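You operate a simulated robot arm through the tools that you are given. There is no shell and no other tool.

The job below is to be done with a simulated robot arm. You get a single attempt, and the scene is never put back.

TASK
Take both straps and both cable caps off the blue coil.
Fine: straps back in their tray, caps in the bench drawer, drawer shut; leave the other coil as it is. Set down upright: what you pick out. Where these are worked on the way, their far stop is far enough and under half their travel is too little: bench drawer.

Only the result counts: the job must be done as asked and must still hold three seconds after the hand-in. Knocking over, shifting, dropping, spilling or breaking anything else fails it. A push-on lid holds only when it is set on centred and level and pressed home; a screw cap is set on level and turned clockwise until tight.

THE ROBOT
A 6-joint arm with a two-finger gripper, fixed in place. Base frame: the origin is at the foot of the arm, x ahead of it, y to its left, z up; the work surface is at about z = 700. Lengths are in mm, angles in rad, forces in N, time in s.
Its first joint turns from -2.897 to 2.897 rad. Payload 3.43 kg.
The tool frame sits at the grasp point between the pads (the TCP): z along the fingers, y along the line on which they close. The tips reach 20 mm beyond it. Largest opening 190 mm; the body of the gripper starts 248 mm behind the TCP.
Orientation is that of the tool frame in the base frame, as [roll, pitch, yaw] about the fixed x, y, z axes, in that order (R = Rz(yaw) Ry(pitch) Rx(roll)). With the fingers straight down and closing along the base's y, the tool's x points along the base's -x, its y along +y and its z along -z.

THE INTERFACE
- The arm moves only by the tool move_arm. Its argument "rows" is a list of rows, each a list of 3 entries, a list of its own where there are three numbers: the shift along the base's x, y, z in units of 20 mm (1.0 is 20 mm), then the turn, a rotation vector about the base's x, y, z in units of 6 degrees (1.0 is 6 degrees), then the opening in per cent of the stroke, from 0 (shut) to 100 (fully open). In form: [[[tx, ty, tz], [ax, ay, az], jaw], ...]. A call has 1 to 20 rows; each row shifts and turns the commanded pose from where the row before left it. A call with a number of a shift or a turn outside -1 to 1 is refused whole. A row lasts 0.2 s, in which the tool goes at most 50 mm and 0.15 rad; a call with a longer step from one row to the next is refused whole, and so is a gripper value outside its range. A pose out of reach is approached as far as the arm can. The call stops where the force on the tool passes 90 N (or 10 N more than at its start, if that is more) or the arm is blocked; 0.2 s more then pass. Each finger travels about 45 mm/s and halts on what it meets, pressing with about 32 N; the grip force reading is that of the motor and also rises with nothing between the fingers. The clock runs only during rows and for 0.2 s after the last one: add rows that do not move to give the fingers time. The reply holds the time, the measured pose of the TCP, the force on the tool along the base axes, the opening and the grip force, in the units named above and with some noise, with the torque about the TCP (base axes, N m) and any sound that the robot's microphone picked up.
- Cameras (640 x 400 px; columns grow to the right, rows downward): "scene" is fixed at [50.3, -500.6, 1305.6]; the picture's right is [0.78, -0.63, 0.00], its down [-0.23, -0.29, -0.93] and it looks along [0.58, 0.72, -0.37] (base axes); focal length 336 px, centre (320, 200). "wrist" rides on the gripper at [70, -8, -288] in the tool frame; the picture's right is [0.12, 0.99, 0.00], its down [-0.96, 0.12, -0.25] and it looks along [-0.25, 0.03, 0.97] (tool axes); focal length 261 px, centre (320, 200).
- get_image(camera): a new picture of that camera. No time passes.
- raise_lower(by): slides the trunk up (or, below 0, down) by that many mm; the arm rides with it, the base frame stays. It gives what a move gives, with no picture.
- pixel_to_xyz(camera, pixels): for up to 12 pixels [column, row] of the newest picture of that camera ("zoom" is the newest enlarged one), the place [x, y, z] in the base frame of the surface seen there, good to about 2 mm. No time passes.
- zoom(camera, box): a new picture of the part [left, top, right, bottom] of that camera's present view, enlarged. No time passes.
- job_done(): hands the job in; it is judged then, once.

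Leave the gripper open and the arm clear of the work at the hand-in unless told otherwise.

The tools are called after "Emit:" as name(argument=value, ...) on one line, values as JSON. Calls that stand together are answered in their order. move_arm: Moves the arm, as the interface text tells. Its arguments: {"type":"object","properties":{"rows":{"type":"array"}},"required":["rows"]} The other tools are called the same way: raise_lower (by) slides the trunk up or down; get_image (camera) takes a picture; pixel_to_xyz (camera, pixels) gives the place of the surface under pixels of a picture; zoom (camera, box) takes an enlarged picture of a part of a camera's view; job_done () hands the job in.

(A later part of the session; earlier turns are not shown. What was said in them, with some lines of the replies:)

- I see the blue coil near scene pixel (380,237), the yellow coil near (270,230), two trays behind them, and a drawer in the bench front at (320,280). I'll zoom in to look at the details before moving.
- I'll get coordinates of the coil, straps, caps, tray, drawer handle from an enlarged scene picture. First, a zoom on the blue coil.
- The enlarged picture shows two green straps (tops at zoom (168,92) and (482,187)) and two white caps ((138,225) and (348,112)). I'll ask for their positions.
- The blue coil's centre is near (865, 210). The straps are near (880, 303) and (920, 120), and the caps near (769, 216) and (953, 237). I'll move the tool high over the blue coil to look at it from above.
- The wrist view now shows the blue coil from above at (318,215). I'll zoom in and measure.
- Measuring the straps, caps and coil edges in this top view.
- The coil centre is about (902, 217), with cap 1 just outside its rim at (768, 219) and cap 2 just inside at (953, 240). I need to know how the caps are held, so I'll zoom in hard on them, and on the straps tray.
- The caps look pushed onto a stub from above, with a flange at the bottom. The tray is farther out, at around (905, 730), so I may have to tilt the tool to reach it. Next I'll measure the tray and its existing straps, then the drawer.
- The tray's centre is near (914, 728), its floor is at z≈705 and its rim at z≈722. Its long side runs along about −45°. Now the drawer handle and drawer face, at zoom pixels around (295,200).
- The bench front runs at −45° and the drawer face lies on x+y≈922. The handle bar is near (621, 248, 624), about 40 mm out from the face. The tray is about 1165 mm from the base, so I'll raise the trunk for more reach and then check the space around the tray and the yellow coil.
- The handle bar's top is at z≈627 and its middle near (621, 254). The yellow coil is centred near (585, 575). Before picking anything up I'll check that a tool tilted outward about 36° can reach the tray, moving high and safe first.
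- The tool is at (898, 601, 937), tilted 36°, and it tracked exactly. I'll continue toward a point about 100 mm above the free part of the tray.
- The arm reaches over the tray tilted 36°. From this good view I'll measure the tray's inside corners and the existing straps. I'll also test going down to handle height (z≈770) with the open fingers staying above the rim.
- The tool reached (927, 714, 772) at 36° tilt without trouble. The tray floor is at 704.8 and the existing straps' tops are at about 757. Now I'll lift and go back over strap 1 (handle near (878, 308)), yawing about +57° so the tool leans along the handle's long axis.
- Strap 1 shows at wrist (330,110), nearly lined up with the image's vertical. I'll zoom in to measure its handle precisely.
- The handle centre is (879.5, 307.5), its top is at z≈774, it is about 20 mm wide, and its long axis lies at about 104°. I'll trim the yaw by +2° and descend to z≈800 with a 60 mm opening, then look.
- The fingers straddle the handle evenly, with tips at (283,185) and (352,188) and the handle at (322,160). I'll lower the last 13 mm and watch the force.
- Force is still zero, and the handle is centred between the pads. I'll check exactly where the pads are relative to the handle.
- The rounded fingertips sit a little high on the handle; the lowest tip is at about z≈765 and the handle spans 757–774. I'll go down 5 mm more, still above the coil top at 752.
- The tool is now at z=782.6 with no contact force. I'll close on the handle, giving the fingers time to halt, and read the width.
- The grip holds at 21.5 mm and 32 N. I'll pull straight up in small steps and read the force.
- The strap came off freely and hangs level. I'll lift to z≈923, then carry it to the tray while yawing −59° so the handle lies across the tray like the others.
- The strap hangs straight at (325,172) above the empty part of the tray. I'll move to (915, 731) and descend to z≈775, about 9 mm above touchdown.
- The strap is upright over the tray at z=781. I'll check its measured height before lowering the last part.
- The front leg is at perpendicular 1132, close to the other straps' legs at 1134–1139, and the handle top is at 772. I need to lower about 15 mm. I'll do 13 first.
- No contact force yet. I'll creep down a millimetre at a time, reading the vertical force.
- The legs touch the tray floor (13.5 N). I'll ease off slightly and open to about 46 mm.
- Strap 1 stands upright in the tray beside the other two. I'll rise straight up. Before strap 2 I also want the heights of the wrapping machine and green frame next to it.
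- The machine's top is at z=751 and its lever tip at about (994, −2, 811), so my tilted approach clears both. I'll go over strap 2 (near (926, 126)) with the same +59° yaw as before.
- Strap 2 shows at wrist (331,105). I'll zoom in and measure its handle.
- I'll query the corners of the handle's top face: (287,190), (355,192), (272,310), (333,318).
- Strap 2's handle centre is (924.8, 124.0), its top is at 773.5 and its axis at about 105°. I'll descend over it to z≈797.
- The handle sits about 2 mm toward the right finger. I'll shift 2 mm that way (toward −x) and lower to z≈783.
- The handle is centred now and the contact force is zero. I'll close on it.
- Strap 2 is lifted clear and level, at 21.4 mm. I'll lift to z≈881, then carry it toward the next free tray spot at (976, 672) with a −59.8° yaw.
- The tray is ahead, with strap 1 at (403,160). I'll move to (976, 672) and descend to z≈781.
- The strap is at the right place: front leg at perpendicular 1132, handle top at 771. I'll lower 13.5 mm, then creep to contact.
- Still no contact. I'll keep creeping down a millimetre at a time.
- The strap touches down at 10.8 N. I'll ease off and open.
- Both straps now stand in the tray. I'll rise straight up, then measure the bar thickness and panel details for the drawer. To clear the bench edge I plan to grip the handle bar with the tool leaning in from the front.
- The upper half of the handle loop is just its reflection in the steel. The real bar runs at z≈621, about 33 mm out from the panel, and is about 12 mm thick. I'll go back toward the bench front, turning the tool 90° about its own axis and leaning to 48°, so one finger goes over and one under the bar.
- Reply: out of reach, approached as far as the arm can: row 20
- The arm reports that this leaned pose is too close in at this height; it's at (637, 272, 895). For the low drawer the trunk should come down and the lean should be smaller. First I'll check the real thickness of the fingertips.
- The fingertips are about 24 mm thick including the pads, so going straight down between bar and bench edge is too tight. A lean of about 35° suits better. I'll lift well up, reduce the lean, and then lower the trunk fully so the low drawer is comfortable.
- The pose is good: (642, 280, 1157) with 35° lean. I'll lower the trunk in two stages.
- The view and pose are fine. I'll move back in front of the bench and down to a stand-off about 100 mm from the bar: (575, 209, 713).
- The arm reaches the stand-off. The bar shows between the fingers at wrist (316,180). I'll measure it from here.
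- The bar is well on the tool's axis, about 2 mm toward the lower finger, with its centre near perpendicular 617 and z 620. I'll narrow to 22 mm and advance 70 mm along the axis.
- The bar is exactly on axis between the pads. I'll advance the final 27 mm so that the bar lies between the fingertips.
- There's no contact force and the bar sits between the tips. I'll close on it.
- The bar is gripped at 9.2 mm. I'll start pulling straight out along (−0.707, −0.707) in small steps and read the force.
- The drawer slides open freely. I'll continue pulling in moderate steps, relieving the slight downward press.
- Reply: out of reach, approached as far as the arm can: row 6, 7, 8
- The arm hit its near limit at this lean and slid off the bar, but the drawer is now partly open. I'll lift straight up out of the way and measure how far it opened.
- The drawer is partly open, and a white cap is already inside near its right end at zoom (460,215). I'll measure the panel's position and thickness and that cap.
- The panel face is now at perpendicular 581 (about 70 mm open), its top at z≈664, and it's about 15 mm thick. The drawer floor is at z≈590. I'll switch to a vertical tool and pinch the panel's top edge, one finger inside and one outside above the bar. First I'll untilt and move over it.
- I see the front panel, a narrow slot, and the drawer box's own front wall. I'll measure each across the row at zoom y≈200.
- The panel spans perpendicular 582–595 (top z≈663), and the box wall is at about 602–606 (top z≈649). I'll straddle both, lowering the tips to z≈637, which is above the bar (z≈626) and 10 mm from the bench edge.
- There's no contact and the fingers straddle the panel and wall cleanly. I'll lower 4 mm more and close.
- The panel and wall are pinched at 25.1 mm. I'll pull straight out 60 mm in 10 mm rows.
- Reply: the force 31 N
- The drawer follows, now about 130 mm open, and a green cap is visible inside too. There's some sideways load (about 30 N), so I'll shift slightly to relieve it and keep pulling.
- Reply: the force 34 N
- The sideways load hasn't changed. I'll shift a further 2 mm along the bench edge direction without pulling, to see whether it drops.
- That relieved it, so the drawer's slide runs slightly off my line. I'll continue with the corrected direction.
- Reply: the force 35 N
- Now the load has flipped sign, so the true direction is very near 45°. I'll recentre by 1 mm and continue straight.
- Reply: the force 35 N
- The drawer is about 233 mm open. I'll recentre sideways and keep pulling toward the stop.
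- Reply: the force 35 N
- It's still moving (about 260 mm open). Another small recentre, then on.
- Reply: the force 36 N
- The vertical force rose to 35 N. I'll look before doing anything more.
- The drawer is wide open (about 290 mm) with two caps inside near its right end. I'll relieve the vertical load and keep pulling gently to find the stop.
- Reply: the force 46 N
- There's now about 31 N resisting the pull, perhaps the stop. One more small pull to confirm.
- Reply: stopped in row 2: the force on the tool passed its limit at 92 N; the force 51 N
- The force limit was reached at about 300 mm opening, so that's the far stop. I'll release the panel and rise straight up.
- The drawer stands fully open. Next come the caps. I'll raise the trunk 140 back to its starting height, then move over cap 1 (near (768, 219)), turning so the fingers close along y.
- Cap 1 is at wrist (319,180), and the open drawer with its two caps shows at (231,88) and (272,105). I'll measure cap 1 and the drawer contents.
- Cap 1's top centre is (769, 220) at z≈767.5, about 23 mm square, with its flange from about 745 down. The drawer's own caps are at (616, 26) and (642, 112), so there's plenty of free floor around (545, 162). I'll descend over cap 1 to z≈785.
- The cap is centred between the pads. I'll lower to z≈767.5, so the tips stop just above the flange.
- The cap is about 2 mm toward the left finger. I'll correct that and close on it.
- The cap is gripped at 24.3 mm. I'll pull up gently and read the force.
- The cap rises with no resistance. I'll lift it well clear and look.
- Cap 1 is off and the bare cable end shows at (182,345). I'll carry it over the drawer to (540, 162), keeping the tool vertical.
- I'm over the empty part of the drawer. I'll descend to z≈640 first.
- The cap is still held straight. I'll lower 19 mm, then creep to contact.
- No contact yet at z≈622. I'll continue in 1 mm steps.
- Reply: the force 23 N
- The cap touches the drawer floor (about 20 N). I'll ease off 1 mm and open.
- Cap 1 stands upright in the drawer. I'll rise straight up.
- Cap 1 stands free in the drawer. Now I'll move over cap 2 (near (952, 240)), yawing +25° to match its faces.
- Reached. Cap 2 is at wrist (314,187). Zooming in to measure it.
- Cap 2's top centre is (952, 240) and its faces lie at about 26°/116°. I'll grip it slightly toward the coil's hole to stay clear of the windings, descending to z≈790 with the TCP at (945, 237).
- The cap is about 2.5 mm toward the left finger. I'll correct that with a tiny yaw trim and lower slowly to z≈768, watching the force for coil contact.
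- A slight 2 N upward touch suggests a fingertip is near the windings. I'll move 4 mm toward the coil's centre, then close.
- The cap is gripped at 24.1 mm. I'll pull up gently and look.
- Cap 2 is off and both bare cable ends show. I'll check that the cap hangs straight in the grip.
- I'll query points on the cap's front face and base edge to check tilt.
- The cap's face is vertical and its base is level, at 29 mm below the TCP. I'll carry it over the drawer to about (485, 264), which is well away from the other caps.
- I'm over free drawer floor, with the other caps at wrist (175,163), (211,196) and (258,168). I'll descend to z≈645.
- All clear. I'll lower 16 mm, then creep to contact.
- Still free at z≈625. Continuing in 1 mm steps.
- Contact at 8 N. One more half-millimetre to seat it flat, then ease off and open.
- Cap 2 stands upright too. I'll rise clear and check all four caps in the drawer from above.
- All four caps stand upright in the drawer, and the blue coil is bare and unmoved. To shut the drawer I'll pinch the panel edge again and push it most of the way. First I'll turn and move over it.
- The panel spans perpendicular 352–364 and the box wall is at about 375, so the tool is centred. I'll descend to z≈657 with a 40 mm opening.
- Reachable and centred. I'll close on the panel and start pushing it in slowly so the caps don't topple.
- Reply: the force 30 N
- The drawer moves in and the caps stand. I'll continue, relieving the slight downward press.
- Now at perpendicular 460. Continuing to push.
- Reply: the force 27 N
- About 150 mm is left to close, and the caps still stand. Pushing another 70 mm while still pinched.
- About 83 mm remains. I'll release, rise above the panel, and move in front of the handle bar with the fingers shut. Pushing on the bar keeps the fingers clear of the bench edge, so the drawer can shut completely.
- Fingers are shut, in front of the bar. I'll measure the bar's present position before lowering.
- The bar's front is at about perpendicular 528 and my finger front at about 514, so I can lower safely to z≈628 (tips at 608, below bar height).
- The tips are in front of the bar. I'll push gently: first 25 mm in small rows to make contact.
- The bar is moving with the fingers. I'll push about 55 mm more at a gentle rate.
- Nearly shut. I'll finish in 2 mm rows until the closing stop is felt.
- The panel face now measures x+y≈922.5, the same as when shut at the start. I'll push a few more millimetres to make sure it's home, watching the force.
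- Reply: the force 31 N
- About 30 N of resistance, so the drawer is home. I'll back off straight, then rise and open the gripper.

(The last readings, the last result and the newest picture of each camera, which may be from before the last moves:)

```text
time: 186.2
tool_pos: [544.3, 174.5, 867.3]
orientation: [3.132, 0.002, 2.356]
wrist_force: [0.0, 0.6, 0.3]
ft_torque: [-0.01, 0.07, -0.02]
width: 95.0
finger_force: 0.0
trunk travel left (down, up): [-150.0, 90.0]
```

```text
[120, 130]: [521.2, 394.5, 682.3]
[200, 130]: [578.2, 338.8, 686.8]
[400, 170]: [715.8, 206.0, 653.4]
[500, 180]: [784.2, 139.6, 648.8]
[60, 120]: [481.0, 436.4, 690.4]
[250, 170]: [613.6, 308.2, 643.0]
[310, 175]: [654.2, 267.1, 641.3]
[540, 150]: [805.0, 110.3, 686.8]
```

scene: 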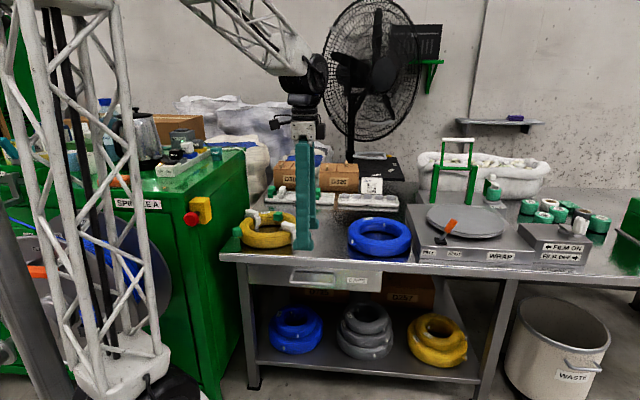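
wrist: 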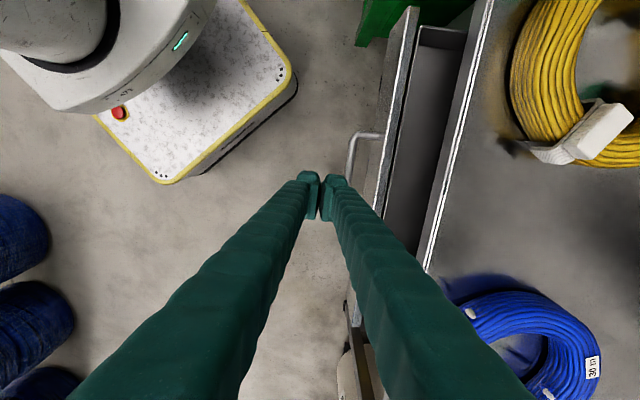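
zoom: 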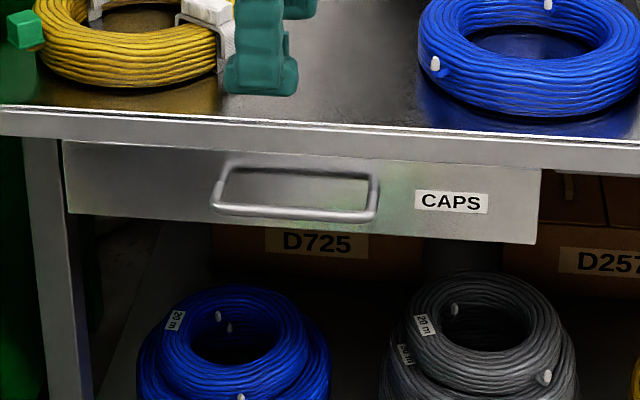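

The drawer face is back at x+y≈922, i.e. shut. I'll raise the arm further clear, open the gripper, and take final checks of the tray, coils and bench.

Emit:
move_arm(rows=[[[0, 0, 1], [0, 0, 0], 70], [[0, 0, 1], [0, 0, 0], 80], [[0, 0, 1], [0, 0, 0], 90], [[0, 0, 1], [0, 0, 0], 100], [[0, 0, 1], [0, 0, 0], 100], [[0, 0, 1], [0, 0, 0], 100], [[0, 0, 1], [0, 0, 0], 100], [[0, 0, 1], [0, 0, 0], 100], [[0, 0, 0], [0, 0, 0], 100], [[0, 0, 0], [0, 0, 0], 100]])

Emit:
zoom(camera="scene", box=[220, 170, 430, 300])

Emit:
zoom(camera="scene", box=[255, 175, 351, 235])

Emit:
get_image(camera="wrist")

```text
time: 188.4
tool_pos: [544.9, 175.6, 1027.8]
orientation: [3.132, 0.002, 2.355]
wrist_force: [0.7, 0.2, -0.1]
ft_torque: [0.01, 0.0, 0.0]
width: 189.9
finger_force: 0.0
trunk travel left (down, up): [-150.0, 90.0]
```

```text
3.05 times, centred on (325, 235) of scene
```

zoom: 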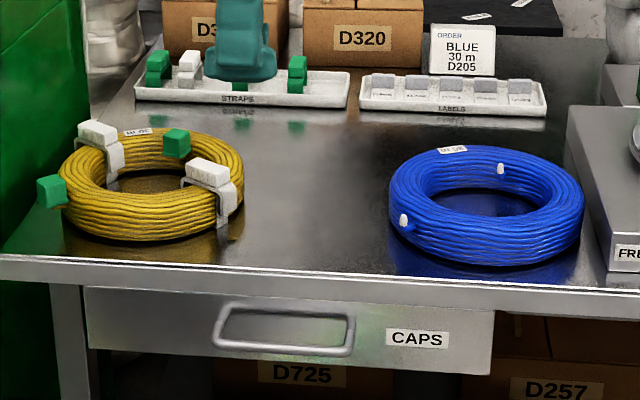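

```text
6.67 times, centred on (303, 205) of scene
```

zoom: 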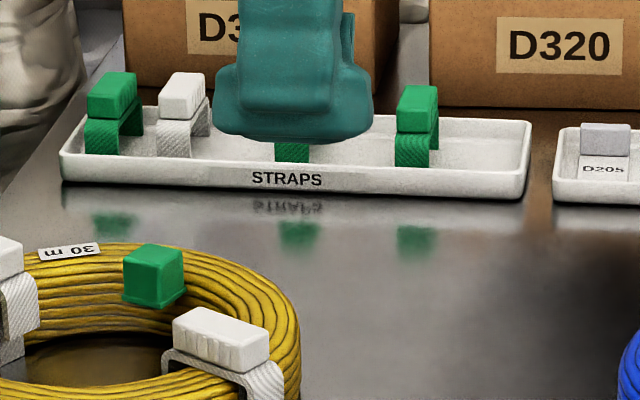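

```text
taken
```

wrist: 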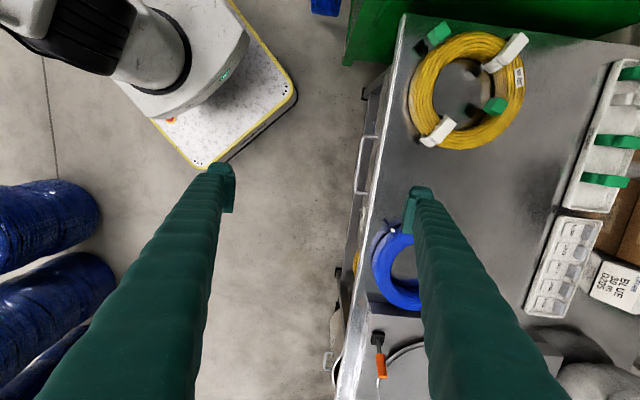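

Final check:
- **Blue coil:** bare and in its original place.
- **Straps:** both stand upright in the STRAPS tray.
- **Yellow coil:** untouched.
- **Drawer:** shut, with both caps inside. They stood upright when last visible.
- **Arm:** raised clear with the gripper open.

I'm handing the job in.

Emit:
job_done()

```text
The job is handed in.
```

The job is handed in: both straps and both caps are off the blue coil.

- **Straps:** both stand upright in the STRAPS tray, next to the two that were already there.
- **Caps:** both went into the bench drawer upright. They were still standing when I last saw them, before the final push. I couldn't see inside once the drawer was shut.
- **Drawer:** I pulled it out to its far stop, about 300 mm, then pushed it shut until it met the stop. Its front measures the same as at the start.
- **Coils:** the blue coil looks unmoved in the pictures, and I did not touch the yellow one.
- **Arm:** it is raised clear of the bench with the gripper fully open.

While I was opening the drawer, the arm reached its near limit and slipped off the handle. I finished the pull by gripping the front panel's edge instead, and saw no damage or anything out of place.
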